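You operate a simulated robot arm through the tools that you are given. There is no shell and no other tool. Be economical: measure what you need, move in short steps, check, and stop when the job is done.

You run a simulated two-armed robot. Do the job below in one go: nothing can be reset, and whatever is moved stays where it is left.

JOB
Hold the tester, measure the lot 2 ring and tray it by size.
Fine: 48 to 52 mm goes in the green tray, else the orange; the fresh ring takes its place.

It is judged by the outcome, as a careful person would: the job done as asked, and still so three seconds after it is handed in. It fails if anything else is knocked over, pushed out of place, dropped, spilled or broken.

ROBOT AND FRAMES
Two 6-joint arms with two-finger parallel grippers on one trunk, on a base that drives. Base frame: it is fixed to the floor where the robot stands at the start and does not move with it; the origin is under the middle of the robot, x ahead of it, y to its left, z up. Units: m, rad, N and s.
The left shoulder is at the start at [0.06, 0.187, 1.097], the right one opposite. With the tool pointing down near the work surface each hand reaches from about 0.18 to 0.62 m from the robot's upright axis, wherever it stands, measured 20 degrees to its own side. Places, roughly: bed of the ring tester [0.6, -0.1, 0.8]; tester slide [0.6, -0.1, 0.8]. Payload 1.57 kg a hand.
The TCP of each hand is the grasp point between the finger pads, 0.03 m short of the fingertips. In the tool frame z runs along the fingers and y along their closing line. Largest opening 0.11 m; finger width 0.024, thickness 0.012; the body of the gripper, 0.048 by 0.112 m, starts 0.078 m behind the TCP.
Orientation is that of the tool frame in the base frame, as [roll, pitch, yaw] about the fixed x, y, z axes, in that order (R = Rz(yaw) Ry(pitch) Rx(roll)). With the fingers straight down and closing along the base's y, the tool's x points along the base's -x, its y along +y and its z along -z.

CONTROLS
- The arms move only by the tool step_arm. It takes "left_moves", "right_moves" or both (then of equal length, played together; a hand with none holds still); each is a list of rows, each a list of 3 entries, a list of its own where there are three numbers: the turn, a rotation vector about the base's x, y, z in units of 120 degrees (1.0 is 120 degrees), then the shift along the base's x, y, z in units of 200 mm (1.0 is 200 mm), then the finger opening in mm, from 0 to 110. In form: [[[wx, wy, wz], [dx, dy, dz], claw], ...]. A call has 1 to 20 rows; each row is the pose to reach, as a shift and turn from the pose commanded when the call began. A call with a number of a shift or a turn outside -1 to 1 is refused whole. A row lasts 0.2 s, in which the tool goes at most 0.05 m and 0.15 rad; a call with a longer step from one row to the next is refused whole, and so is a gripper value outside its range. Where a pose cannot be reached the arm comes as near as it can. A force on the tool above 40 N (or 10 N above the force at the start of the call, whichever is more), or a blocked arm, ends the call early, and 0.2 s more pass. Each finger travels about 0.153 m/s and halts on what it meets, pressing with about 27 N; the grip force reading is that of the motor and also rises with nothing between the fingers. The clock runs only during rows and for 0.2 s after the last one: add rows that repeat a pose to give the fingers time. It gives the time, the measured TCP pose, the force on the tool (base axes), the opening and the grip force at its end, in the units of the frame above (readings bear some noise), with the torque about the TCP (base axes, N m) and any sound that the robot's microphone picked up, and new pictures: "views" is both (left out), scene, wrist or none (wrist: the cameras of the hands that moved).
- Cameras (640 x 400 px; columns grow to the right, rows downward): "scene" is now at [0.004, -0.0228, 1.625]; the picture's right is [-0.33, -0.94, 0.00], its down [-0.80, 0.28, -0.53] and it looks along [0.50, -0.18, -0.85] (base axes); focal length 269 px, centre (320, 200). "left" rides on the left gripper at [0.07, -0.016, -0.141] in its tool frame; the picture's right is [0.23, 0.97, 0.00], its down [-0.86, 0.20, -0.48] and it looks along [-0.47, 0.11, 0.88] (tool axes); focal length 222 px, centre (320, 200). "right" rides on the right gripper at [0.07, 0.016, -0.141] in its tool frame; the picture's right is [-0.23, 0.97, 0.00], its down [-0.86, -0.20, -0.48] and it looks along [-0.47, -0.11, 0.88] (tool axes); focal length 222 px, centre (320, 200). There is no depth. A picture from a camera that has moved, and an enlarged one, comes with that camera's place and axes in the base frame and with its lens.
- raise_lower(by): slides the trunk up (or, below 0, down) by that many m; the arms and the scene camera ride with it, the base frame stays. It gives what a move gives, with no picture.
- steer(legs): drives the robot by 1 to 6 legs, each [ahead, left, turn to the left] in m, m and rad, along the robot's own axes; the way and the turn of a leg run together, so that a leg with both is an arc; at most 1.5 m and 3.142 rad a leg. The arms and the cameras ride along, it lands a little off, and it stops where it bumps. It gives what a move gives, and a new picture of the scene camera.
- aim_head(pan, tilt): turns the head with the scene camera to pan (to the left, within 1.501 rad either way) and tilt (down, from -0.506 to 1.204), counted from straight ahead of the robot. It gives what a move gives, and a new picture of the scene camera.
- zoom(camera, box): a new picture of the part [left, top, right, bottom] of that camera's present view, enlarged. No time passes.
- close_job(): hands the job in; it is judged then, once.

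Work in short steps. Places have to be worked out from the pictures, the camera data and where the tool is seen: move nearer, look again, correct. Check each grasp and each placing, and mend what went wrong. You have 120 turns and 260 pictures in all, those below and enlarged ones among them. Open the grippers and draw the arms clear of the work before you hand the job in, unless the task says otherwise; then end with one line.

The tools are called as a command line: name --argument value ..., lists and objects as JSON in quotes. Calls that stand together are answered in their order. step_arm: Moves the arms, as the interface text tells. Its arguments: {"type":"object","properties":{"left_moves":{"type":"array","items":{"type":"array"}},"right_moves":{"type":"array","items":{"type":"array"}},"views":{"type":"string","enum":["both","scene","wrist","none"]}},"required":[]} The other tools are called the same way: raise_lower (by) slides the trunk up or down; steer (legs) drives the base; aim_head (pan, tilt) turns the head that bears the scene camera; zoom (camera, box) takes an enlarged picture of a part of a camera's view; close_job () hands the job in.

At the start:

```text
time_s: 0.0
left_tcp_pos: [0.4535, 0.117, 1.0526]
left_tcp_rot: [3.141, 0.0, 3.141]
left_force: [0.1, -0.1, 0.0]
left_torque: [0.01, -0.02, -0.04]
left_opening: 0.1098
left_gripper_force: 0.0
right_tcp_pos: [0.394, -0.2537, 1.0974]
right_tcp_rot: [3.141, 0.001, -3.141]
right_force: [1.0, -0.1, 0.2]
right_torque: [-0.01, 0.02, 0.0]
right_opening: 0.1098
right_gripper_force: 0.2
trunk travel left (down, up): [-0.725, 0.265]
robot x, y, heading: [-0.0001, 0.0002, 0.003]
head pan, tilt: [-0.337, 1.012]
```

scene: 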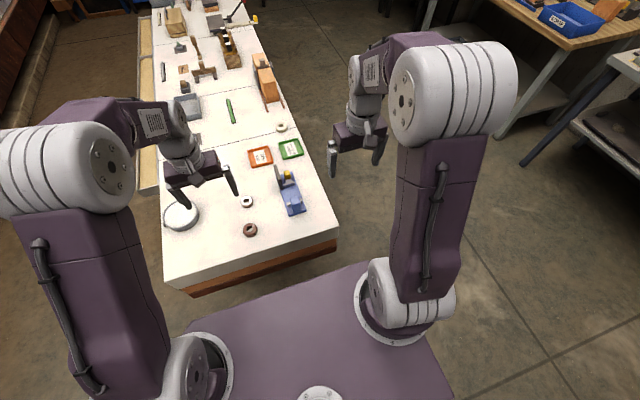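
right: 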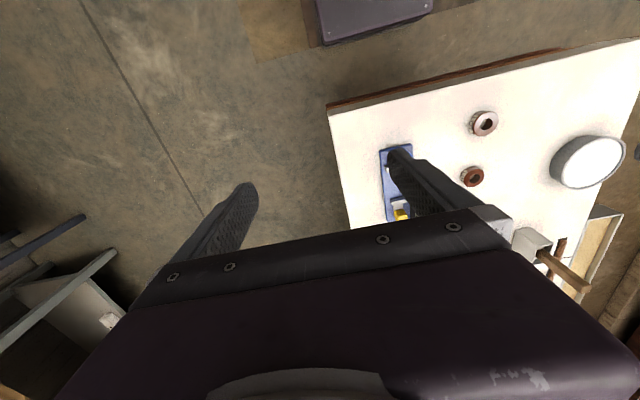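
left: 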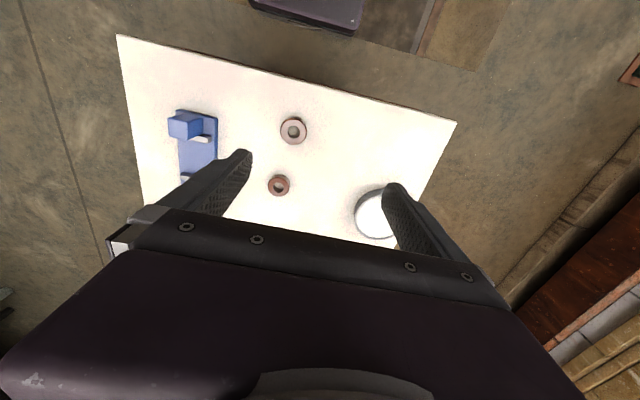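

I start by enlarging the work area to identify the rings, tester, and trays.

zoom --camera "scene" --box '[220, 120, 340, 250]'

zoom --camera "scene" --box '[140, 0, 320, 140]'

zoom --camera "left" --box '[110, 30, 460, 250]'

```text
3.08 times, centred on (280, 185) of scene
camera zoom: at [0.004, -0.0228, 1.625], right [-0.33, -0.94, 0.0], down [-0.8, 0.28, -0.53], along [0.5, -0.18, -0.85], focal length 829 px, centre (443, 246)
```

zoom: 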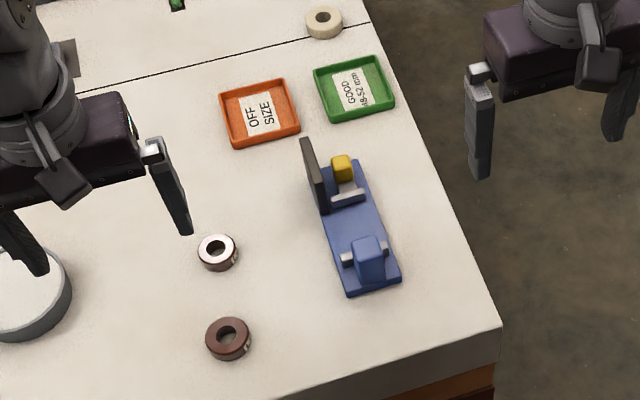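

```text
2.86 times, centred on (230, 70) of scene
camera zoom: at [0.004, -0.0228, 1.625], right [-0.33, -0.94, 0.0], down [-0.8, 0.28, -0.53], along [0.5, -0.18, -0.85], focal length 770 px, centre (577, 571)
```

zoom: 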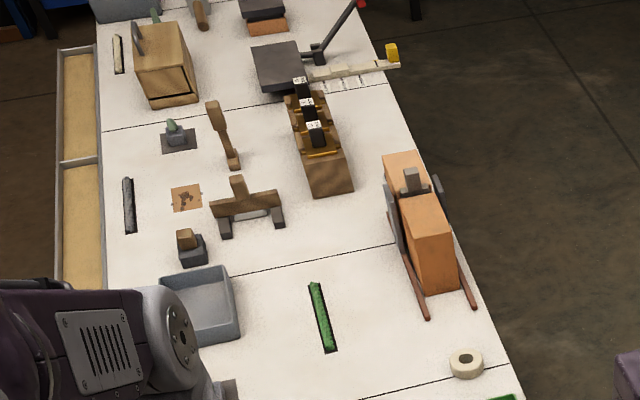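

```text
1.82 times, centred on (285, 140) of left
camera zoom: at [0.3841, 0.1021, 1.1923], right [-0.23, 0.97, 0.0], down [0.86, 0.2, 0.48], along [0.47, 0.11, -0.88], focal length 404 px, centre (384, 309)
```

zoom: 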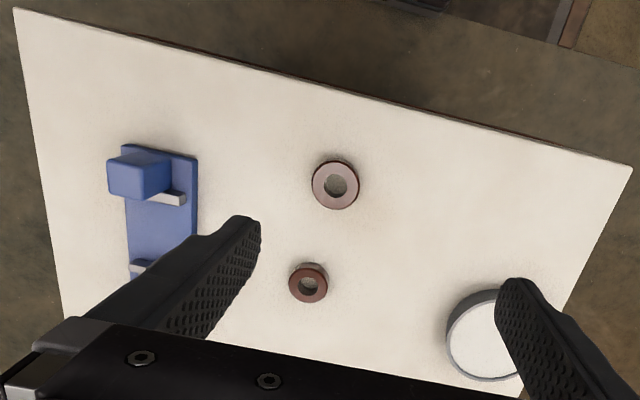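

The rings may carry lot marks; I zoom in tighter on them, the tester and the pale ring.

zoom --camera "scene" --box '[235, 190, 270, 240]'

zoom --camera "right" --box '[440, 90, 530, 200]'

zoom --camera "left" --box '[255, 105, 325, 205]'

zoom --camera "scene" --box '[245, 115, 315, 220]'

```text
8.00 times, centred on (252, 215) of scene
camera zoom: at [0.004, -0.0228, 1.625], right [-0.33, -0.94, 0.0], down [-0.8, 0.28, -0.53], along [0.5, -0.18, -0.85], focal length 2155 px, centre (860, 80)
```

zoom: 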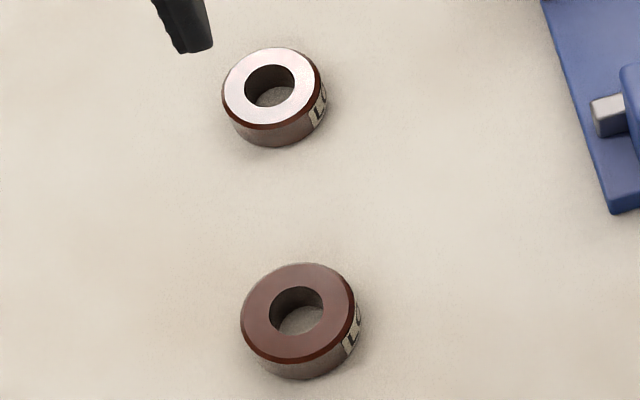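

```text
3.64 times, centred on (485, 145) of right
camera zoom: at [0.3242, -0.2373, 1.2379], right [0.23, 0.97, 0.0], down [0.86, -0.2, 0.48], along [0.47, -0.11, -0.88], focal length 808 px, centre (-280, 400)
```

zoom: 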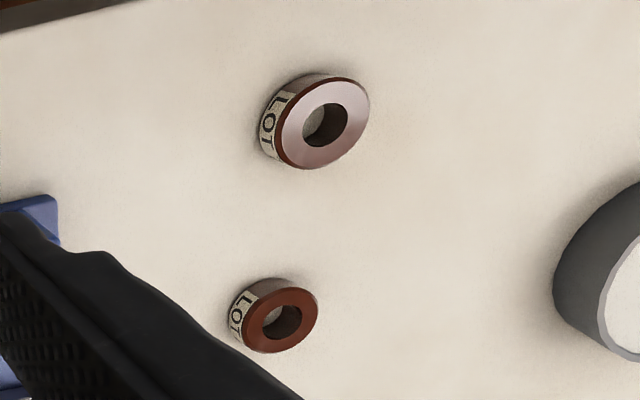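

```text
4.00 times, centred on (290, 155) of left
camera zoom: at [0.3841, 0.1021, 1.1923], right [-0.23, 0.97, 0.0], down [0.86, 0.2, 0.48], along [0.47, 0.11, -0.88], focal length 888 px, centre (440, 380)
```

zoom: 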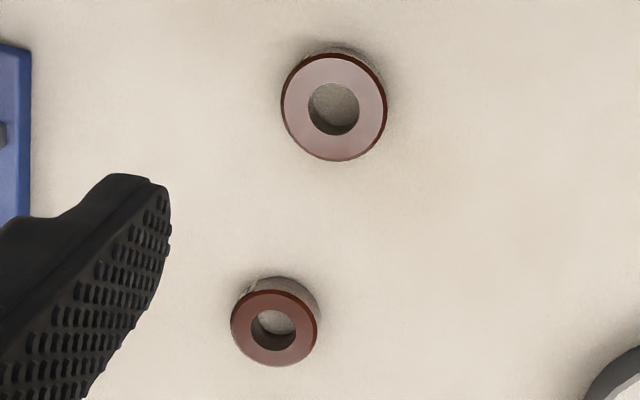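

```text
3.81 times, centred on (280, 168) of scene
camera zoom: at [0.004, -0.0228, 1.625], right [-0.33, -0.94, 0.0], down [-0.8, 0.28, -0.53], along [0.5, -0.18, -0.85], focal length 1026 px, centre (472, 324)
```

zoom: 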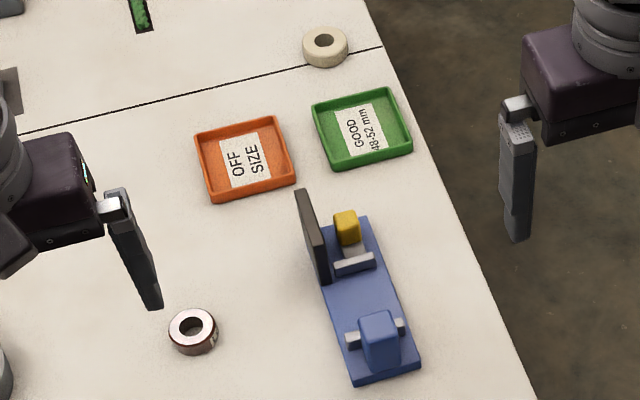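

Both rings carry a "LOT n" label facing the right side (−y). I bring the right hand around (yaw left 90°) to view them from −y with its camera, staying high.

step_arm --right_moves '[[[0, 0, 0.068], [0.048, -0.012, -0.022], 110], [[0, 0, 0.136], [0.096, -0.024, -0.044], 110], [[0, 0, 0.204], [0.144, -0.035, -0.065], 110], [[0, 0, 0.272], [0.192, -0.047, -0.087], 110], [[0, 0, 0.34], [0.24, -0.06, -0.11], 110], [[0, 0, 0.408], [0.288, -0.07, -0.13], 110], [[0, 0, 0.476], [0.336, -0.082, -0.15], 110], [[0, 0, 0.544], [0.384, -0.095, -0.175], 110], [[0, 0, 0.612], [0.432, -0.106, -0.196], 110], [[0, 0, 0.68], [0.48, -0.118, -0.218], 110], [[0, 0, 0.75], [0.53, -0.13, -0.24], 110]]' --views "wrist"

```text
time_s: 2.4
left_tcp_pos: [0.4536, 0.1184, 1.0513]
left_tcp_rot: [3.14, 0.0, -3.141]
left_force: [-0.2, -0.5, -0.2]
left_torque: [0.01, 0.02, -0.02]
left_opening: 0.1101
left_gripper_force: 0.1
right_tcp_pos: [0.5036, -0.2791, 1.0488]
right_tcp_rot: [3.141, -0.001, -1.568]
right_force: [0.6, -0.3, 0.6]
right_torque: [-0.02, 0.04, 0.06]
right_opening: 0.11
right_gripper_force: 0.1
trunk travel left (down, up): [-0.725, 0.265]
robot x, y, heading: [0.0039, 0.0005, -0.002]
head pan, tilt: [-0.337, 1.012]
camera right: at [0.4855, -0.3495, 1.1904], right [-0.97, 0.22, 0.0], down [0.2, 0.86, 0.48], along [0.11, 0.47, -0.88], focal length 222 px, centre (320, 200)
```

right: 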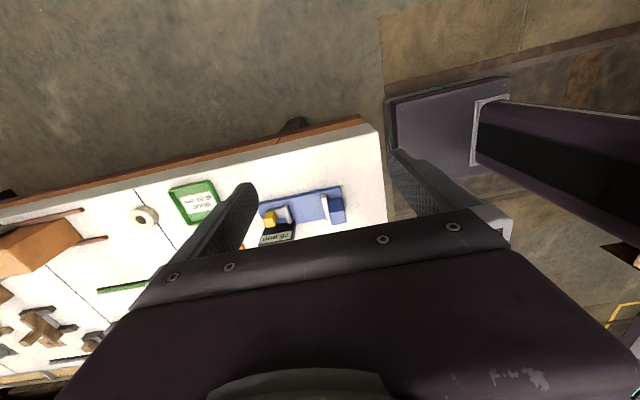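

The rings are hidden by the gripper; I tilt the hand 30° so the camera looks further out, and zoom on the tester plate.

zoom --camera "right" --box '[230, 170, 370, 260]'

step_arm --right_moves '[[[0.065, 0, 0], [0, 0, 0], 110], [[0.13, 0, 0], [0, 0, 0], 110], [[0.19, 0, 0], [0, 0, 0], 110], [[0.25, 0, 0], [0, 0, 0], 110]]' --views "wrist"

```text
4.44 times, centred on (300, 215) of right
camera zoom: at [0.4855, -0.3495, 1.1904], right [-0.97, 0.22, 0.0], down [0.2, 0.86, 0.48], along [0.11, 0.47, -0.88], focal length 987 px, centre (409, 133)
```

zoom: 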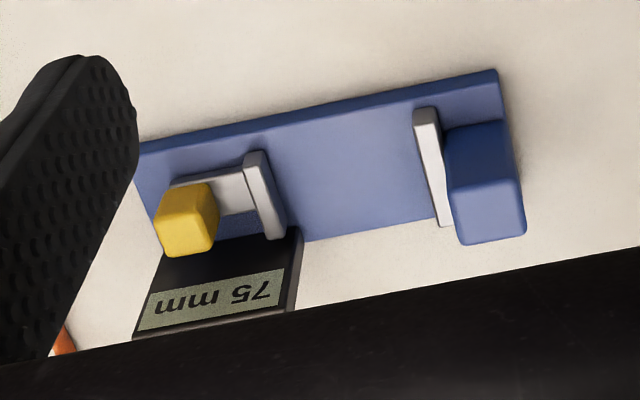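

```text
time_s: 3.4
left_tcp_pos: [0.4545, 0.1172, 1.0513]
left_tcp_rot: [3.141, 0.0, -3.141]
left_force: [-0.5, -0.3, 0.3]
left_torque: [0.04, 0.0, 0.0]
left_opening: 0.11
left_gripper_force: 0.0
right_tcp_pos: [0.5019, -0.2784, 1.0492]
right_tcp_rot: [3.141, 0.527, -1.57]
right_force: [0.6, -0.7, 0.2]
right_torque: [-0.03, 0.01, -0.02]
right_opening: 0.1098
right_gripper_force: 0.0
trunk travel left (down, up): [-0.725, 0.265]
robot x, y, heading: [0.0003, -0.0032, 0.0]
head pan, tilt: [-0.337, 1.012]
camera right: at [0.485, -0.4123, 1.1354], right [-0.97, 0.2, 0.11], down [0.2, 0.5, 0.84], along [0.11, 0.84, -0.52], focal length 222 px, centre (320, 200)
```

right: 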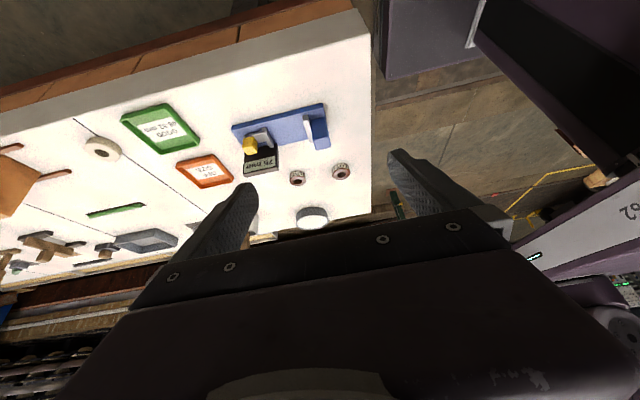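

The tester reads 75 mm when open (yellow slide knob at the far end, fixed jaw near). Now reading the labels.

zoom --camera "right" --box '[280, 150, 360, 200]'

zoom --camera "right" --box '[70, 90, 340, 240]'

zoom --camera "right" --box '[0, 180, 330, 270]'

```text
8.00 times, centred on (320, 175) of right
camera zoom: at [0.485, -0.4123, 1.1354], right [-0.97, 0.2, 0.11], down [0.2, 0.5, 0.84], along [0.11, 0.84, -0.52], focal length 1777 px, centre (320, 400)
```

zoom: 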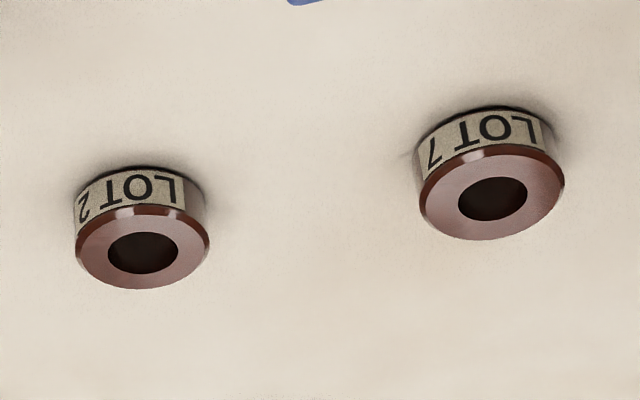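

```text
2.37 times, centred on (205, 165) of right
camera zoom: at [0.485, -0.4123, 1.1354], right [-0.97, 0.2, 0.11], down [0.2, 0.5, 0.84], along [0.11, 0.84, -0.52], focal length 526 px, centre (593, 283)
```

zoom: 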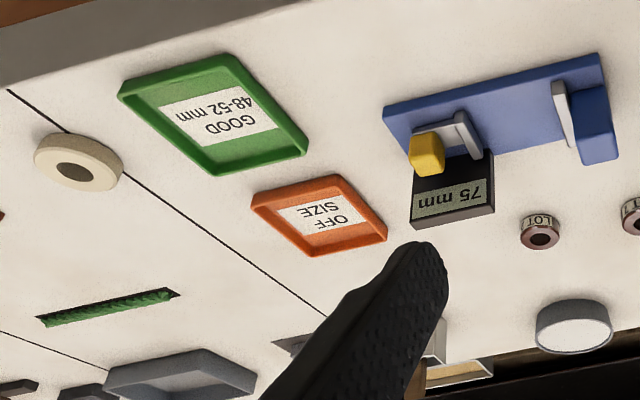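

```text
1.94 times, centred on (165, 225) of right
camera zoom: at [0.485, -0.4123, 1.1354], right [-0.97, 0.2, 0.11], down [0.2, 0.5, 0.84], along [0.11, 0.84, -0.52], focal length 431 px, centre (621, 152)
```

zoom: 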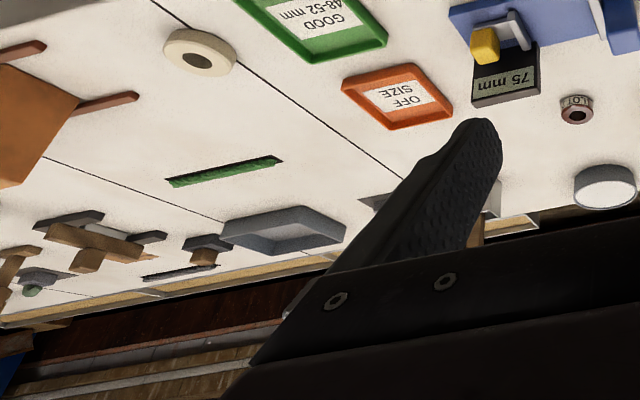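

Lot 2 is the farther ring (~[0.57, 0.06]); the pale ring beyond the trays is the fresh one. The trays are out of reach from here, so I look at the base's footprint and the floor on the table's right side before driving.

aim_head --pan -0.6 --tilt 1.2

aim_head --pan -0.9 --tilt 0.75

```text
time_s: 4.2
left_tcp_pos: [0.4531, 0.1173, 1.0514]
left_tcp_rot: [3.141, 0.0, -3.14]
left_force: [-0.3, -0.4, -0.4]
left_torque: [0.02, 0.03, -0.02]
left_opening: 0.1103
left_gripper_force: 0.0
right_tcp_pos: [0.5016, -0.2788, 1.0495]
right_tcp_rot: [-3.14, 0.522, -1.571]
right_force: [1.0, 0.0, 0.5]
right_torque: [0.0, -0.02, -0.01]
right_opening: 0.1101
right_gripper_force: 0.2
trunk travel left (down, up): [-0.725, 0.265]
robot x, y, heading: [0.0, 0.0015, -0.0]
head pan, tilt: [-0.6, 1.201]
camera scene: at [-0.0148, -0.0313, 1.6133], right [-0.56, -0.83, 0.0], down [-0.77, 0.53, -0.36], along [0.3, -0.2, -0.93], focal length 269 px, centre (320, 200)
```

scene: 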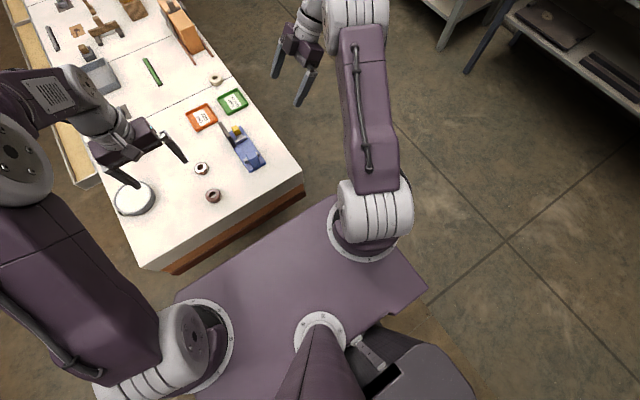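

```text
time_s: 5.1
left_tcp_pos: [0.4539, 0.1178, 1.0521]
left_tcp_rot: [3.141, -0.001, -3.141]
left_force: [-0.9, -0.9, -0.6]
left_torque: [0.0, -0.01, 0.01]
left_opening: 0.11
left_gripper_force: 0.1
right_tcp_pos: [0.5014, -0.2782, 1.0495]
right_tcp_rot: [-3.141, 0.525, -1.571]
right_force: [-1.0, -1.0, -0.1]
right_torque: [-0.04, -0.03, 0.05]
right_opening: 0.11
right_gripper_force: 0.0
trunk travel left (down, up): [-0.725, 0.265]
robot x, y, heading: [-0.0016, -0.0006, -0.001]
head pan, tilt: [-0.901, 0.75]
camera scene: at [-0.0094, -0.065, 1.6449], right [-0.78, -0.62, 0.0], down [-0.42, 0.53, -0.73], along [0.45, -0.57, -0.68], focal length 269 px, centre (320, 200)
```

scene: 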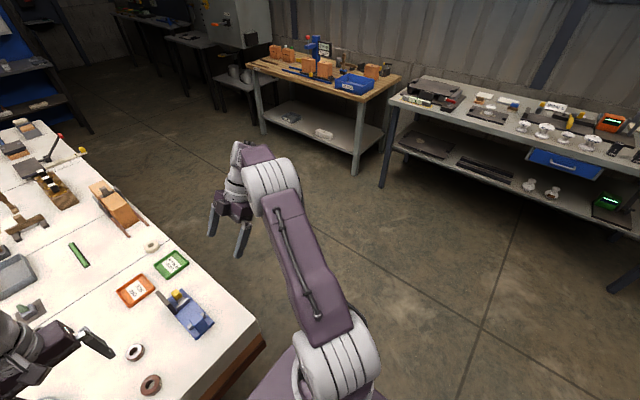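

The floor on the table's right is clear, so I'll work from there: facing +y puts the tester, trays and both rings in reach. First straighten the right hand, then raise the trunk for clearance.

step_arm --right_moves '[[[-0.065, 0, 0], [0, 0, 0], 110], [[-0.13, 0, 0], [0, 0, 0], 110], [[-0.19, 0, 0], [0, 0, 0], 110], [[-0.25, 0, 0], [0, 0, 0], 110]]' --views "none"

raise_lower --by 0.15

steer --legs '[[0, -0.7, 0], [0.7, 0, 0]]'

```text
time_s: 6.1
left_tcp_pos: [0.4543, 0.1192, 1.0508]
left_tcp_rot: [-3.139, 0.0, -3.141]
left_force: [-0.5, -0.7, -0.4]
left_torque: [-0.03, 0.02, 0.02]
left_opening: 0.1099
left_gripper_force: 0.0
right_tcp_pos: [0.5, -0.2787, 1.0485]
right_tcp_rot: [-3.141, -0.004, -1.57]
right_force: [0.0, -0.3, 0.1]
right_torque: [-0.02, 0.01, -0.01]
right_opening: 0.1097
right_gripper_force: 0.1
trunk travel left (down, up): [-0.725, 0.265]
robot x, y, heading: [0.0045, -0.0026, 0.004]
head pan, tilt: [-0.901, 0.75]
```

```text
time_s: 7.8
left_tcp_pos: [0.4527, 0.118, 1.2014]
left_tcp_rot: [3.142, -0.002, -3.14]
left_force: [0.0, 0.1, -0.1]
left_torque: [0.03, 0.01, 0.02]
left_opening: 0.1104
left_gripper_force: 0.0
right_tcp_pos: [0.5003, -0.279, 1.1977]
right_tcp_rot: [-3.141, -0.001, -1.571]
right_force: [0.0, 0.4, -0.4]
right_torque: [0.01, 0.0, 0.02]
right_opening: 0.1099
right_gripper_force: 0.1
trunk travel left (down, up): [-0.875, 0.115]
robot x, y, heading: [-0.0004, 0.002, 0.001]
head pan, tilt: [-0.901, 0.75]
```

```text
time_s: 15.0
left_tcp_pos: [1.1368, -0.56, 1.2031]
left_tcp_rot: [3.141, 0.002, -3.133]
left_force: [0.0, 0.8, 0.0]
left_torque: [-0.02, -0.01, 0.02]
left_opening: 0.1099
left_gripper_force: 0.1
right_tcp_pos: [1.187, -0.9568, 1.2001]
right_tcp_rot: [-3.14, -0.001, -1.563]
right_force: [-0.3, 0.3, 0.5]
right_torque: [-0.03, 0.01, -0.01]
right_opening: 0.1099
right_gripper_force: 0.0
trunk travel left (down, up): [-0.875, 0.115]
robot x, y, heading: [0.6844, -0.6843, 0.008]
head pan, tilt: [-0.901, 0.75]
camera scene: at [0.6746, -0.7478, 1.7949], right [-0.78, -0.63, 0.0], down [-0.43, 0.53, -0.73], along [0.46, -0.57, -0.68], focal length 269 px, centre (320, 200)
```

scene: 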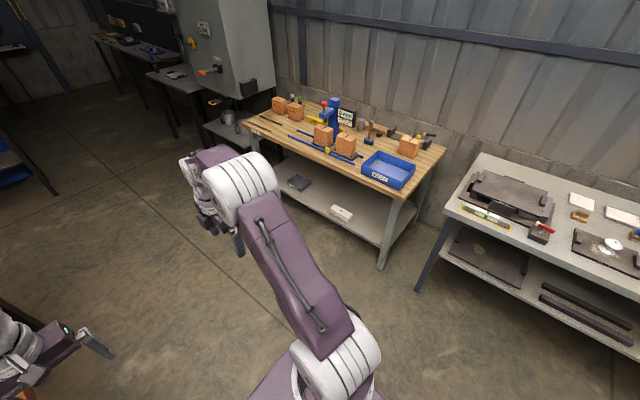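

Now turn left to face the table (+y) and aim the head at the work.

steer --legs '[[0, 0, 1.563]]'

aim_head --pan 0.0 --tilt 1.1

```text
time_s: 19.2
left_tcp_pos: [0.5531, -0.2328, 1.2007]
left_tcp_rot: [-3.141, 0.001, -1.54]
left_force: [-0.3, -0.4, 0.2]
left_torque: [0.02, -0.02, -0.01]
left_opening: 0.1099
left_gripper_force: 0.0
right_tcp_pos: [0.9477, -0.1737, 1.1985]
right_tcp_rot: [3.142, -0.001, 0.033]
right_force: [0.4, 0.5, 0.0]
right_torque: [0.03, 0.02, 0.0]
right_opening: 0.1101
right_gripper_force: 0.0
trunk travel left (down, up): [-0.875, 0.115]
robot x, y, heading: [0.6862, -0.6842, 1.599]
head pan, tilt: [-0.901, 0.75]
camera scene: at [0.7496, -0.689, 1.7949], right [0.65, -0.76, 0.0], down [-0.52, -0.44, -0.73], along [0.56, 0.47, -0.68], focal length 269 px, centre (320, 200)
```

scene: 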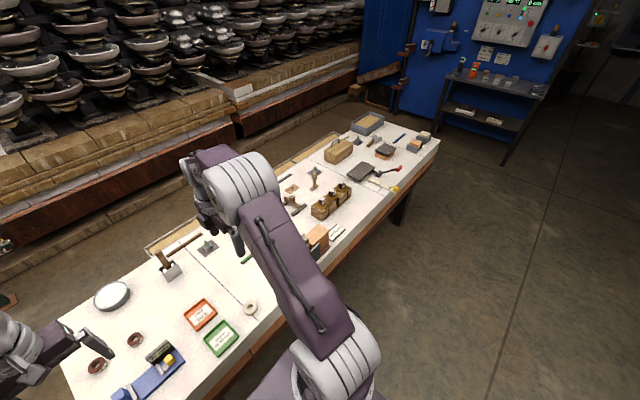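

```text
time_s: 20.4
left_tcp_pos: [0.5538, -0.2319, 1.2022]
left_tcp_rot: [3.141, -0.001, -1.539]
left_force: [-0.5, -0.4, -0.7]
left_torque: [0.0, 0.0, 0.03]
left_opening: 0.11
left_gripper_force: 0.0
right_tcp_pos: [0.9482, -0.1745, 1.1993]
right_tcp_rot: [-3.141, 0.001, 0.031]
right_force: [0.5, 0.1, 0.7]
right_torque: [-0.03, 0.03, 0.01]
right_opening: 0.1097
right_gripper_force: 0.1
trunk travel left (down, up): [-0.875, 0.115]
robot x, y, heading: [0.6853, -0.6849, 1.603]
head pan, tilt: [0.0, 1.1]
camera scene: at [0.6842, -0.6793, 1.7692], right [1.0, 0.03, 0.0], down [0.03, -0.89, -0.45], along [-0.01, 0.45, -0.89], focal length 269 px, centre (320, 200)
```

scene: 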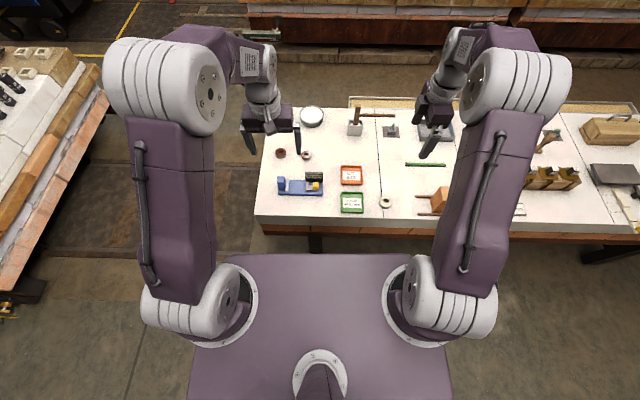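

From here everything is in front. I move 0.14 m nearer the table (plate-to-edge gap is about 0.27 m) and take out the slight heading error.

steer --legs '[[0.14, 0, -0.031]]'

```text
time_s: 21.8
left_tcp_pos: [0.5634, -0.0909, 1.2026]
left_tcp_rot: [3.141, 0.002, -1.567]
left_force: [-0.7, -0.3, 0.3]
left_torque: [0.01, 0.01, -0.01]
left_opening: 0.1101
left_gripper_force: 0.2
right_tcp_pos: [0.9598, -0.0441, 1.2003]
right_tcp_rot: [-3.139, 0.0, 0.005]
right_force: [-0.4, -1.2, 0.1]
right_torque: [0.02, 0.01, -0.01]
right_opening: 0.1099
right_gripper_force: 0.0
trunk travel left (down, up): [-0.875, 0.115]
robot x, y, heading: [0.682, -0.5397, 1.573]
head pan, tilt: [0.0, 1.1]
camera scene: at [0.6816, -0.543, 1.7692], right [1.0, 0.0, 0.0], down [0.0, -0.89, -0.46], along [0.0, 0.46, -0.89], focal length 269 px, centre (320, 200)
```

scene: 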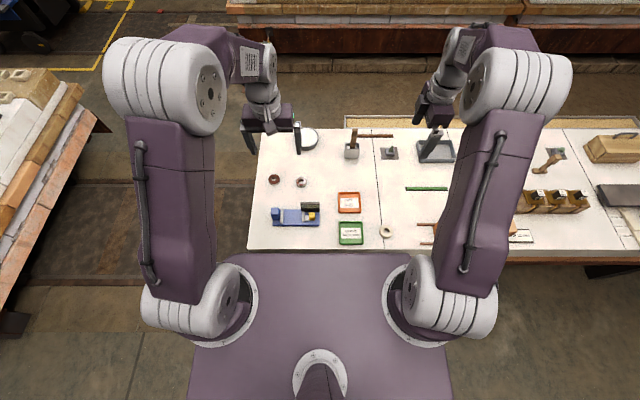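

Good stance (robot at [0.682, −0.540], facing +y). I lower the trunk to the original height and zoom on the work area to locate things.

raise_lower --by -0.12

zoom --camera "scene" --box '[250, 150, 410, 250]'

zoom --camera "scene" --box '[260, 195, 330, 240]'

zoom --camera "left" --box '[0, 0, 640, 400]'

```text
time_s: 23.3
left_tcp_pos: [0.5628, -0.0892, 1.0814]
left_tcp_rot: [3.139, 0.001, -1.568]
left_force: [0.4, -0.9, -1.1]
left_torque: [-0.01, -0.01, 0.01]
left_opening: 0.11
left_gripper_force: 0.1
right_tcp_pos: [0.9615, -0.0407, 1.0789]
right_tcp_rot: [3.141, 0.0, 0.003]
right_force: [-0.1, 0.1, -0.5]
right_torque: [0.01, -0.01, 0.01]
right_opening: 0.1098
right_gripper_force: 0.1
trunk travel left (down, up): [-0.755, 0.235]
robot x, y, heading: [0.6834, -0.5409, 1.573]
head pan, tilt: [0.0, 1.1]
```

```text
4.00 times, centred on (330, 200) of scene
camera zoom: at [0.6818, -0.5391, 1.6492], right [1.0, 0.0, 0.0], down [0.0, -0.89, -0.45], along [0.0, 0.45, -0.89], focal length 1077 px, centre (280, 200)
```

zoom: 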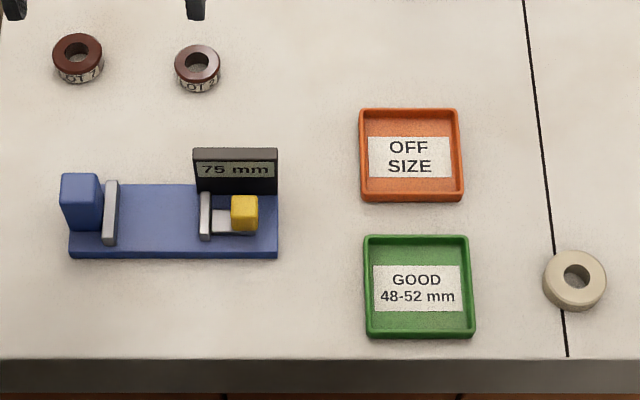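

```text
8.89 times, centred on (295, 218) of scene
camera zoom: at [0.6818, -0.5391, 1.6492], right [1.0, 0.0, 0.0], down [0.0, -0.89, -0.45], along [0.0, 0.45, -0.89], focal length 2394 px, centre (542, 44)
```

zoom: 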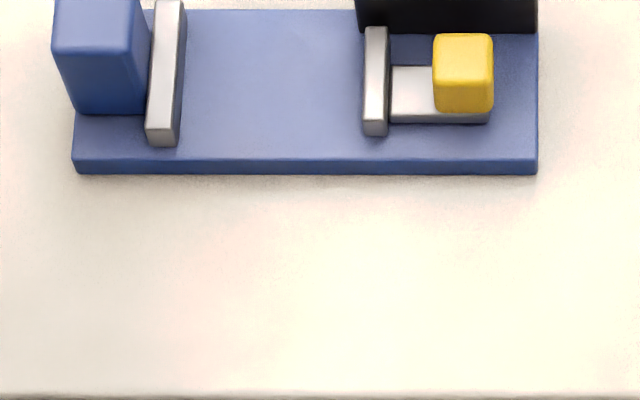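

```text
1.00 times, centred on (320, 200) of left (not enlarged: the box is as wide or as high as the picture)
camera zoom: at [0.5802, -0.1585, 1.2223], right [-0.97, -0.23, 0.0], down [-0.2, 0.85, 0.48], along [-0.11, 0.47, -0.88], focal length 222 px, centre (320, 200)
```

zoom: 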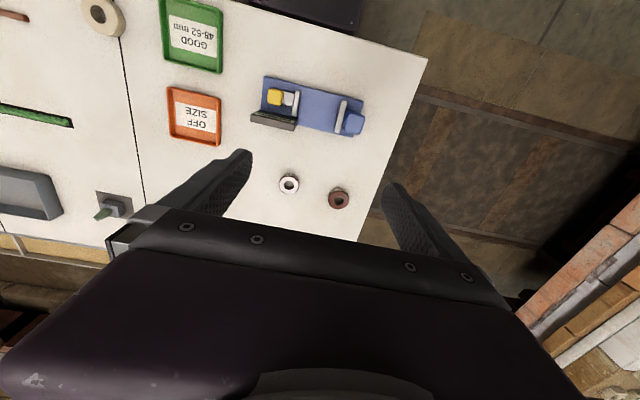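

Triangulating scene and left views puts the lot 2 ring at about [0.600, 0.067] with its top near z≈0.757 (table ≈0.73). I'll yaw the left hand so it closes along y (so the fingers clear the tester jaws later) and hover over the ring.

step_arm --left_moves '[[[0, 0, -0.068], [0.017, 0.071, -0.08], 110], [[0, 0, -0.136], [0.034, 0.142, -0.16], 110], [[0, 0, -0.204], [0.051, 0.213, -0.24], 110], [[0, 0, -0.272], [0.068, 0.284, -0.32], 110], [[0, 0, -0.34], [0.085, 0.355, -0.4], 110], [[0, 0, -0.408], [0.102, 0.426, -0.48], 100], [[0, 0, -0.476], [0.118, 0.497, -0.55], 90], [[0, 0, -0.544], [0.135, 0.568, -0.62], 80], [[0, 0, -0.612], [0.152, 0.64, -0.7], 80], [[0, 0, -0.68], [0.169, 0.71, -0.8], 80], [[0, 0, -0.75], [0.186, 0.781, -0.9], 80], [[0, 0, -0.75], [0.186, 0.781, -0.9], 80]]' --views "both"

```text
time_s: 25.9
left_tcp_pos: [0.5953, 0.0413, 0.9027]
left_tcp_rot: [-3.141, 0.001, -3.141]
left_force: [0.7, 0.4, -0.9]
left_torque: [0.02, -0.01, 0.0]
left_opening: 0.0799
left_gripper_force: 0.1
left hand out of reach, approached as far as the arm can: row 10, 11, 12
right_tcp_pos: [0.9603, -0.0417, 1.0783]
right_tcp_rot: [-3.141, 0.001, 0.003]
right_force: [0.4, -0.5, -0.4]
right_torque: [0.0, -0.03, 0.02]
right_opening: 0.11
right_gripper_force: 0.1
trunk travel left (down, up): [-0.755, 0.235]
robot x, y, heading: [0.6847, -0.5422, 1.575]
head pan, tilt: [0.0, 1.1]
camera scene: at [0.6819, -0.5388, 1.6492], right [1.0, 0.0, 0.0], down [0.0, -0.89, -0.45], along [0.0, 0.45, -0.89], focal length 269 px, centre (320, 200)
camera left: at [0.5264, 0.0249, 1.0442], right [-0.23, 0.97, 0.0], down [0.85, 0.2, 0.48], along [0.47, 0.11, -0.88], focal length 222 px, centre (320, 200)
```

scene: 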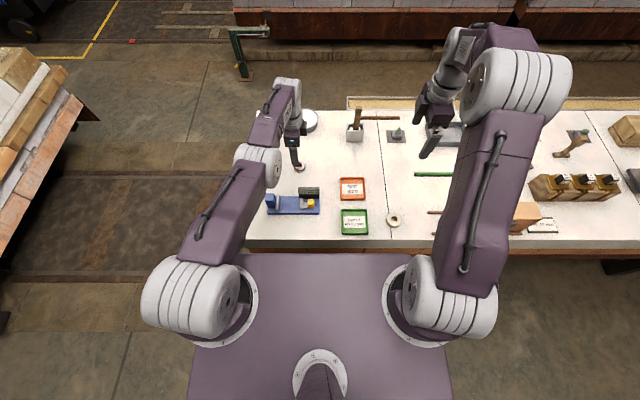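
left: 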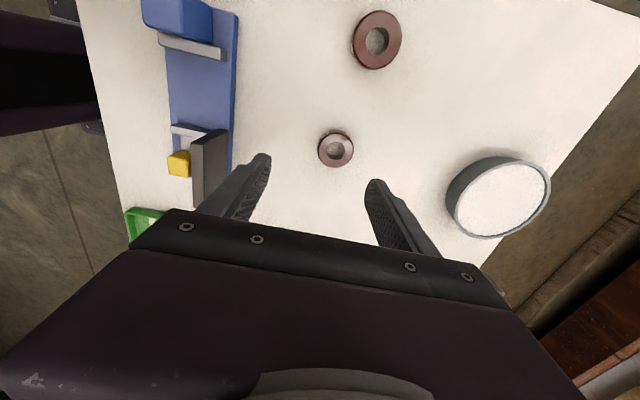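

The ring is confirmed at about [0.602, 0.064], but the reach ends about 3 cm short. I drive 0.06 m closer, arms high above everything.

steer --legs '[[0.07, 0, 0]]'

```text
time_s: 26.9
left_tcp_pos: [0.595, 0.1122, 0.9052]
left_tcp_rot: [3.14, 0.0, -3.138]
left_force: [-0.3, -0.3, 0.1]
left_torque: [-0.01, -0.01, -0.03]
left_opening: 0.0797
left_gripper_force: 0.0
right_tcp_pos: [0.959, 0.0292, 1.08]
right_tcp_rot: [-3.14, 0.001, 0.004]
right_force: [-0.7, -0.3, 0.5]
right_torque: [0.03, -0.02, 0.01]
right_opening: 0.1098
right_gripper_force: 0.0
trunk travel left (down, up): [-0.755, 0.235]
robot x, y, heading: [0.6814, -0.4685, 1.575]
head pan, tilt: [0.0, 1.1]
camera scene: at [0.6814, -0.4698, 1.6492], right [1.0, 0.0, 0.0], down [0.0, -0.89, -0.46], along [0.0, 0.46, -0.89], focal length 269 px, centre (320, 200)
```

scene: 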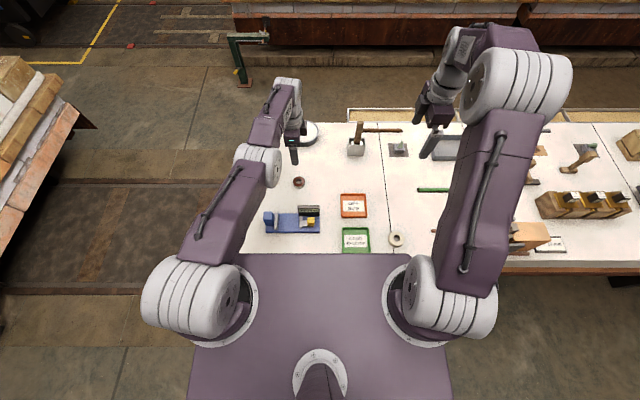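

Now reachable. I go down to z≈0.80 over the ring and check.

step_arm --left_moves '[[[0, 0, 0], [0.018, -0.12, -0.13], 80], [[0, 0, 0], [0.035, -0.24, -0.26], 80], [[0, 0, 0], [0.035, -0.24, -0.4], 80], [[0, 0, 0], [0.035, -0.24, -0.525], 80], [[0, 0, 0], [0.035, -0.24, -0.525], 80]]' --views "wrist"

```text
time_s: 28.2
left_tcp_pos: [0.6059, 0.0848, 0.8005]
left_tcp_rot: [3.13, 0.002, -3.139]
left_force: [-3.6, -2.9, 38.0]
left_torque: [-1.83, 0.3, -0.14]
left_opening: 0.0831
left_gripper_force: 2.0
left hand out of reach, approached as far as the arm can: row 1, 2, 3, 4, 5
right_tcp_pos: [0.9581, 0.0307, 1.0797]
right_tcp_rot: [-3.139, -0.001, 0.006]
right_force: [0.2, 1.4, -0.8]
right_torque: [-0.06, 0.01, -0.03]
right_opening: 0.1099
right_gripper_force: 0.0
trunk travel left (down, up): [-0.755, 0.235]
robot x, y, heading: [0.6845, -0.4691, 1.575]
head pan, tilt: [0.0, 1.1]
stopped in row 5 (left hand): the force on the tool passed its limit at 46 N (the readings are from after the stop); the commanded pose is now the measured one
camera left: at [0.536, 0.0657, 0.9404], right [-0.23, 0.97, 0.01], down [0.85, 0.2, 0.48], along [0.47, 0.12, -0.88], focal length 222 px, centre (320, 200)
```

left: 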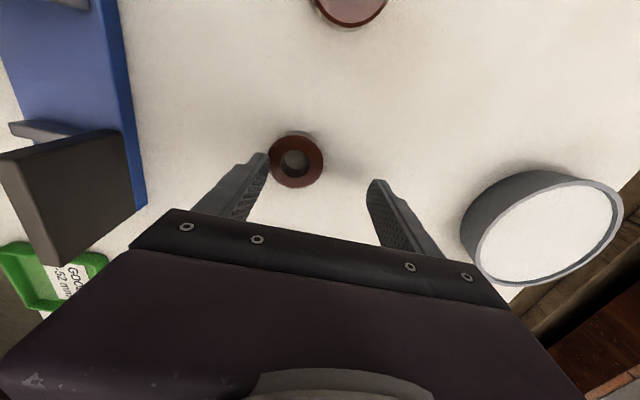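

Contact: the near finger likely came down on the ring's edge since the hand ended up 2 cm too far in y. I lift off at once and look.

step_arm --left_moves '[[[0, 0, 0], [0, 0, 0.1], 80], [[0, 0, 0], [0, 0, 0.2], 80], [[0, 0, 0], [0, 0, 0.2], 80]]' --views "both"

zoom --camera "scene" --box '[250, 150, 410, 250]'

```text
time_s: 29.0
left_tcp_pos: [0.6095, 0.0925, 0.8311]
left_tcp_rot: [3.14, 0.001, -3.139]
left_force: [0.1, 0.5, 0.8]
left_torque: [0.03, -0.01, -0.02]
left_opening: 0.08
left_gripper_force: 0.0
left hand out of reach, approached as far as the arm can: row 1, 2, 3
right_tcp_pos: [0.9595, 0.0312, 1.0802]
right_tcp_rot: [-3.14, 0.0, 0.004]
right_force: [0.5, 1.1, 0.9]
right_torque: [-0.01, 0.01, -0.02]
right_opening: 0.1104
right_gripper_force: 0.0
trunk travel left (down, up): [-0.755, 0.235]
robot x, y, heading: [0.6788, -0.4715, 1.572]
head pan, tilt: [0.0, 1.1]
camera scene: at [0.6813, -0.467, 1.6491], right [1.0, 0.0, 0.0], down [0.0, -0.89, -0.45], along [0.0, 0.45, -0.89], focal length 269 px, centre (320, 200)
camera left: at [0.5394, 0.0764, 0.9716], right [-0.23, 0.97, 0.0], down [0.85, 0.2, 0.48], along [0.47, 0.11, -0.88], focal length 222 px, centre (320, 200)
```

scene: 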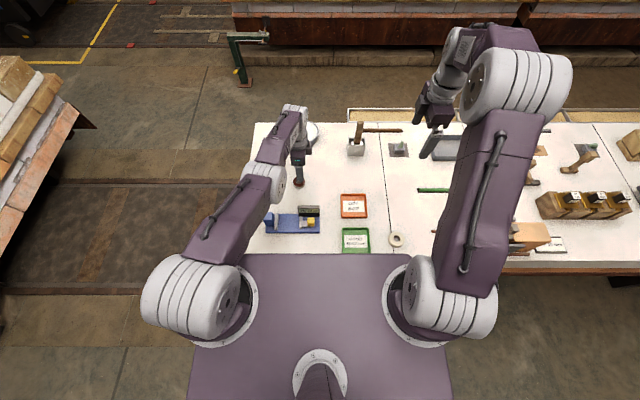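
left: 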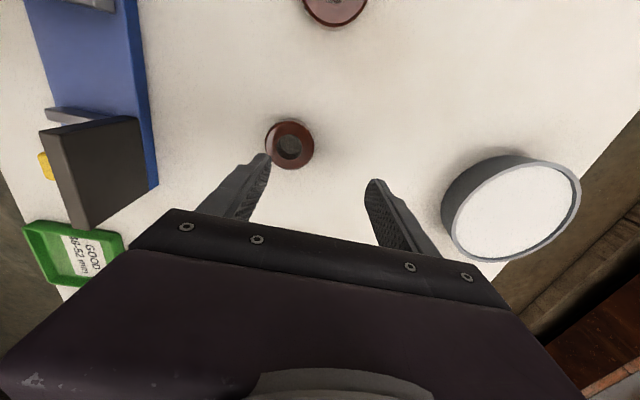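

```text
4.00 times, centred on (330, 200) of scene
camera zoom: at [0.6813, -0.467, 1.6491], right [1.0, 0.0, 0.0], down [0.0, -0.89, -0.45], along [0.0, 0.45, -0.89], focal length 1077 px, centre (280, 200)
```

zoom: 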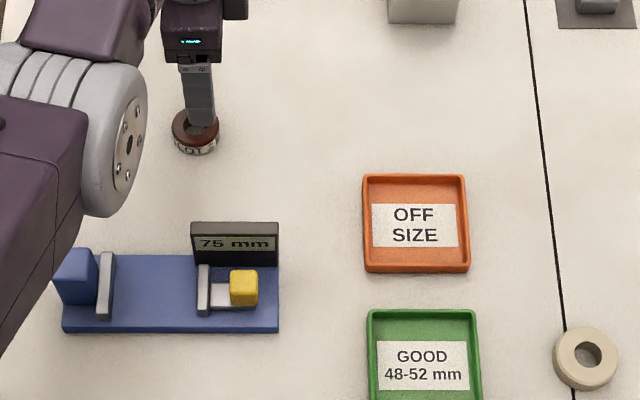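

The ring hasn't moved (≈[0.601, 0.060]). The wrist yaw of −90° seems to be at a joint limit, so I relax the yaw by 18° and recentre over the ring.

step_arm --left_moves '[[[0, 0, 0.05], [-0.01, -0.06, 0.03], 80], [[0, 0, 0.1], [-0.025, -0.124, 0.05], 80], [[0, 0, 0.15], [-0.025, -0.124, 0.05], 80], [[0, 0, 0.15], [-0.025, -0.124, 0.05], 80]]' --views "wrist"

```text
time_s: 30.0
left_tcp_pos: [0.6086, 0.093, 0.8351]
left_tcp_rot: [3.139, 0.0, -2.822]
left_force: [0.6, 0.1, -0.5]
left_torque: [0.03, -0.02, 0.0]
left_opening: 0.0802
left_gripper_force: 0.0
left hand out of reach, approached as far as the arm can: row 1, 2, 3, 4
right_tcp_pos: [0.9585, 0.0311, 1.0783]
right_tcp_rot: [3.141, 0.001, 0.005]
right_force: [-0.5, -0.1, 0.2]
right_torque: [0.0, 0.0, 0.03]
right_opening: 0.1099
right_gripper_force: 0.1
trunk travel left (down, up): [-0.755, 0.235]
robot x, y, heading: [0.6825, -0.474, 1.571]
head pan, tilt: [0.0, 1.1]
camera left: at [0.5477, 0.0566, 0.9754], right [-0.52, 0.85, 0.0], down [0.75, 0.46, 0.48], along [0.41, 0.25, -0.88], focal length 222 px, centre (320, 200)
```

left: 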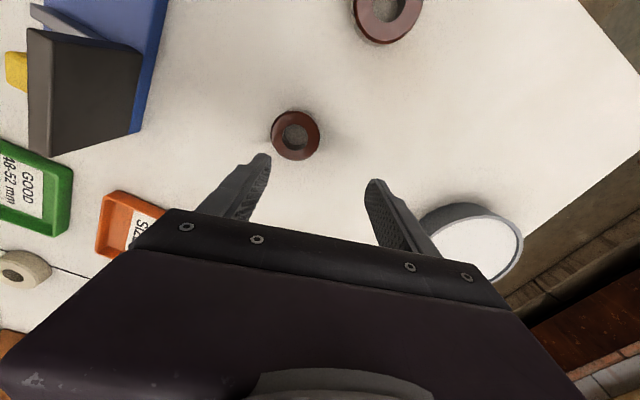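

The hand didn't move, so it's a position limit/awkward arm configuration rather than yaw. I retreat up and inward toward the earlier good pose to free the arm.

step_arm --left_moves '[[[0, 0, 0], [0, -0.15, 0.2], 80], [[0, 0, 0], [0, -0.3, 0.4], 80], [[0, 0, 0], [0, -0.4, 0.6], 80], [[0, 0, 0], [-0.05, -0.5, 0.8], 80], [[0, 0, 0], [-0.05, -0.6, 0.9], 80], [[0, 0, 0], [-0.05, -0.6, 0.9], 80]]' --views "scene"

```text
time_s: 31.4
left_tcp_pos: [0.6302, 0.1092, 0.955]
left_tcp_rot: [3.14, -0.001, -2.825]
left_force: [-0.3, -0.8, 0.6]
left_torque: [-0.04, -0.02, 0.0]
left_opening: 0.0799
left_gripper_force: 0.0
left hand out of reach, approached as far as the arm can: row 1, 2, 3, 4, 5, 6
right_tcp_pos: [0.9603, 0.0302, 1.0785]
right_tcp_rot: [-3.141, 0.0, 0.002]
right_force: [-0.1, -0.1, 0.1]
right_torque: [-0.01, -0.01, 0.02]
right_opening: 0.1101
right_gripper_force: 0.0
trunk travel left (down, up): [-0.755, 0.235]
robot x, y, heading: [0.6839, -0.4734, 1.576]
head pan, tilt: [0.0, 1.1]
camera scene: at [0.6814, -0.4669, 1.6492], right [1.0, 0.0, 0.0], down [0.0, -0.89, -0.45], along [0.0, 0.45, -0.89], focal length 269 px, centre (320, 200)
```

scene: 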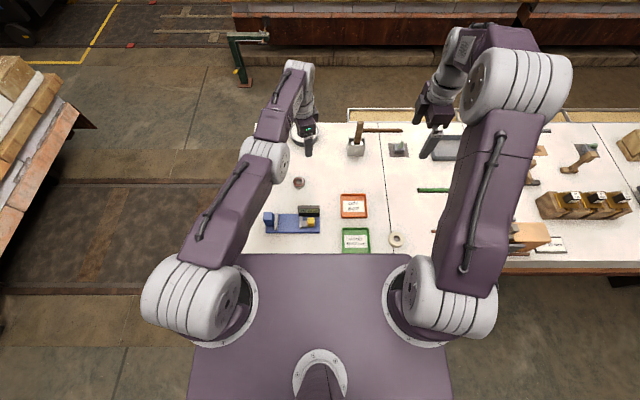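

The left arm appears straightened at the elbow, possibly slightly past straight, so it can't fold back. I command it outward to full stretch, high up, so the elbow can pass through straight, then fold back.

step_arm --left_moves '[[[0, 0, 0], [0, 0.25, 0], 80], [[0, 0, 0], [0, 0.5, 0], 80], [[0, 0, 0], [0, 0.75, 0], 80], [[0, 0, 0], [0, 1.0, 0], 80], [[0, 0, 0], [0, 1.0, 0], 80]]' --views "none"

step_arm --left_moves '[[[0, 0, 0], [-0.1, 0.25, 0], 80], [[0, 0, 0], [-0.2, 0.5, 0], 80], [[0, 0, 0], [-0.2, 0.75, 0.1], 80], [[0, 0, 0], [-0.2, 1.0, 0.2], 80], [[0, 0, 0], [-0.2, 1.0, 0.2], 80]]' --views "none"

```text
time_s: 32.6
left_tcp_pos: [0.6099, 0.1177, 0.9692]
left_tcp_rot: [3.137, 0.001, -2.824]
left_force: [1.1, 0.1, 0.3]
left_torque: [-0.02, 0.0, -0.02]
left_opening: 0.0802
left_gripper_force: 0.1
left hand out of reach, approached as far as the arm can: row 1, 2, 3, 4, 5
right_tcp_pos: [0.9592, 0.0312, 1.0793]
right_tcp_rot: [-3.141, 0.0, 0.002]
right_force: [-0.1, 0.9, -0.4]
right_torque: [0.0, 0.02, -0.01]
right_opening: 0.1099
right_gripper_force: 0.1
trunk travel left (down, up): [-0.755, 0.235]
robot x, y, heading: [0.6807, -0.4724, 1.575]
head pan, tilt: [0.0, 1.1]
```

```text
refused: row 1 steps farther than a row can; nothing moved
```

Continue outward with smaller steps.

step_arm --left_moves '[[[0, 0, 0], [-0.05, 0.2, 0], 80], [[0, 0, 0], [-0.1, 0.4, 0], 80], [[0, 0, 0], [-0.15, 0.6, 0.05], 80], [[0, 0, 0], [-0.15, 0.6, 0.1], 80]]' --views "none"

step_arm --left_moves '[[[0, 0, 0], [-0.05, -0.2, 0.05], 80], [[0, 0, 0], [-0.1, -0.4, 0.1], 80], [[0, 0, 0], [-0.15, -0.6, 0.1], 80], [[0, 0, 0], [-0.15, -0.8, 0.1], 80], [[0, 0, 0], [-0.15, -1.0, 0.1], 80], [[0, 0, 0], [-0.15, -1.0, 0.1], 80]]' --views "scene"

```text
time_s: 33.6
left_tcp_pos: [0.559, 0.1275, 0.9936]
left_tcp_rot: [3.136, -0.001, -2.824]
left_force: [1.0, 0.8, 0.0]
left_torque: [-0.02, 0.02, 0.02]
left_opening: 0.0797
left_gripper_force: 0.2
left hand out of reach, approached as far as the arm can: row 1, 2, 3, 4
right_tcp_pos: [0.9605, 0.031, 1.0785]
right_tcp_rot: [3.141, 0.0, 0.005]
right_force: [-0.5, -0.7, 0.4]
right_torque: [0.0, -0.03, 0.01]
right_opening: 0.11
right_gripper_force: 0.0
trunk travel left (down, up): [-0.755, 0.235]
robot x, y, heading: [0.6842, -0.4682, 1.573]
head pan, tilt: [0.0, 1.1]
```

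```text
time_s: 35.0
left_tcp_pos: [0.5329, -0.0658, 1.0133]
left_tcp_rot: [3.14, 0.0, -2.824]
left_force: [0.0, 0.2, -0.4]
left_torque: [-0.02, 0.0, -0.02]
left_opening: 0.0804
left_gripper_force: 0.1
right_tcp_pos: [0.9598, 0.0317, 1.0783]
right_tcp_rot: [-3.14, 0.001, 0.003]
right_force: [0.5, 0.2, 0.1]
right_torque: [-0.01, 0.02, 0.05]
right_opening: 0.1101
right_gripper_force: 0.0
trunk travel left (down, up): [-0.755, 0.235]
robot x, y, heading: [0.6814, -0.469, 1.574]
head pan, tilt: [0.0, 1.1]
camera scene: at [0.6813, -0.4659, 1.6492], right [1.0, 0.0, 0.0], down [0.0, -0.89, -0.45], along [0.0, 0.45, -0.89], focal length 269 px, centre (320, 200)
```

scene: 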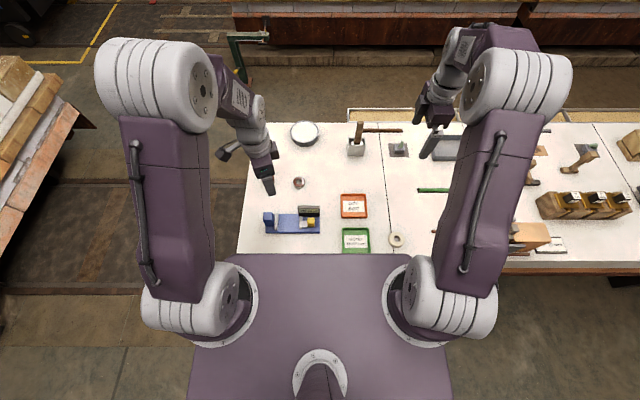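

The arm is folded properly again. Now hover above the ring (x 0.601, y 0.060, z 0.86), restoring the yaw.

step_arm --left_moves '[[[0, 0, -0.03], [0.06, 0.1, -0.12], 80], [[0, 0, -0.06], [0.12, 0.2, -0.25], 80], [[0, 0, -0.09], [0.19, 0.34, -0.4], 80], [[0, 0, -0.12], [0.26, 0.48, -0.58], 80], [[0, 0, -0.15], [0.34, 0.63, -0.7], 80], [[0, 0, -0.15], [0.34, 0.63, -0.765], 80], [[0, 0, -0.15], [0.34, 0.63, -0.765], 80]]' --views "wrist"

```text
time_s: 36.6
left_tcp_pos: [0.6032, 0.0602, 0.8624]
left_tcp_rot: [3.137, 0.001, -3.139]
left_force: [0.3, 0.2, 0.1]
left_torque: [-0.01, 0.01, 0.0]
left_opening: 0.08
left_gripper_force: 0.0
right_tcp_pos: [0.9596, 0.0318, 1.0785]
right_tcp_rot: [-3.141, -0.001, 0.002]
right_force: [0.0, 0.8, 0.3]
right_torque: [-0.02, 0.04, 0.02]
right_opening: 0.1101
right_gripper_force: 0.1
trunk travel left (down, up): [-0.755, 0.235]
robot x, y, heading: [0.6856, -0.4703, 1.58]
head pan, tilt: [0.0, 1.1]
camera left: at [0.5333, 0.0425, 1.0033], right [-0.23, 0.97, 0.0], down [0.85, 0.2, 0.48], along [0.47, 0.11, -0.88], focal length 222 px, centre (320, 200)
```

left: 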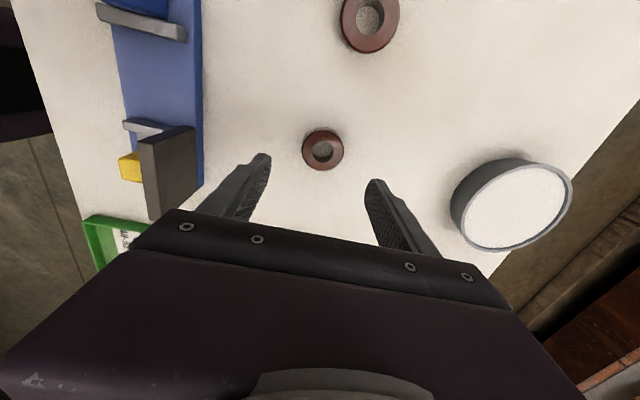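

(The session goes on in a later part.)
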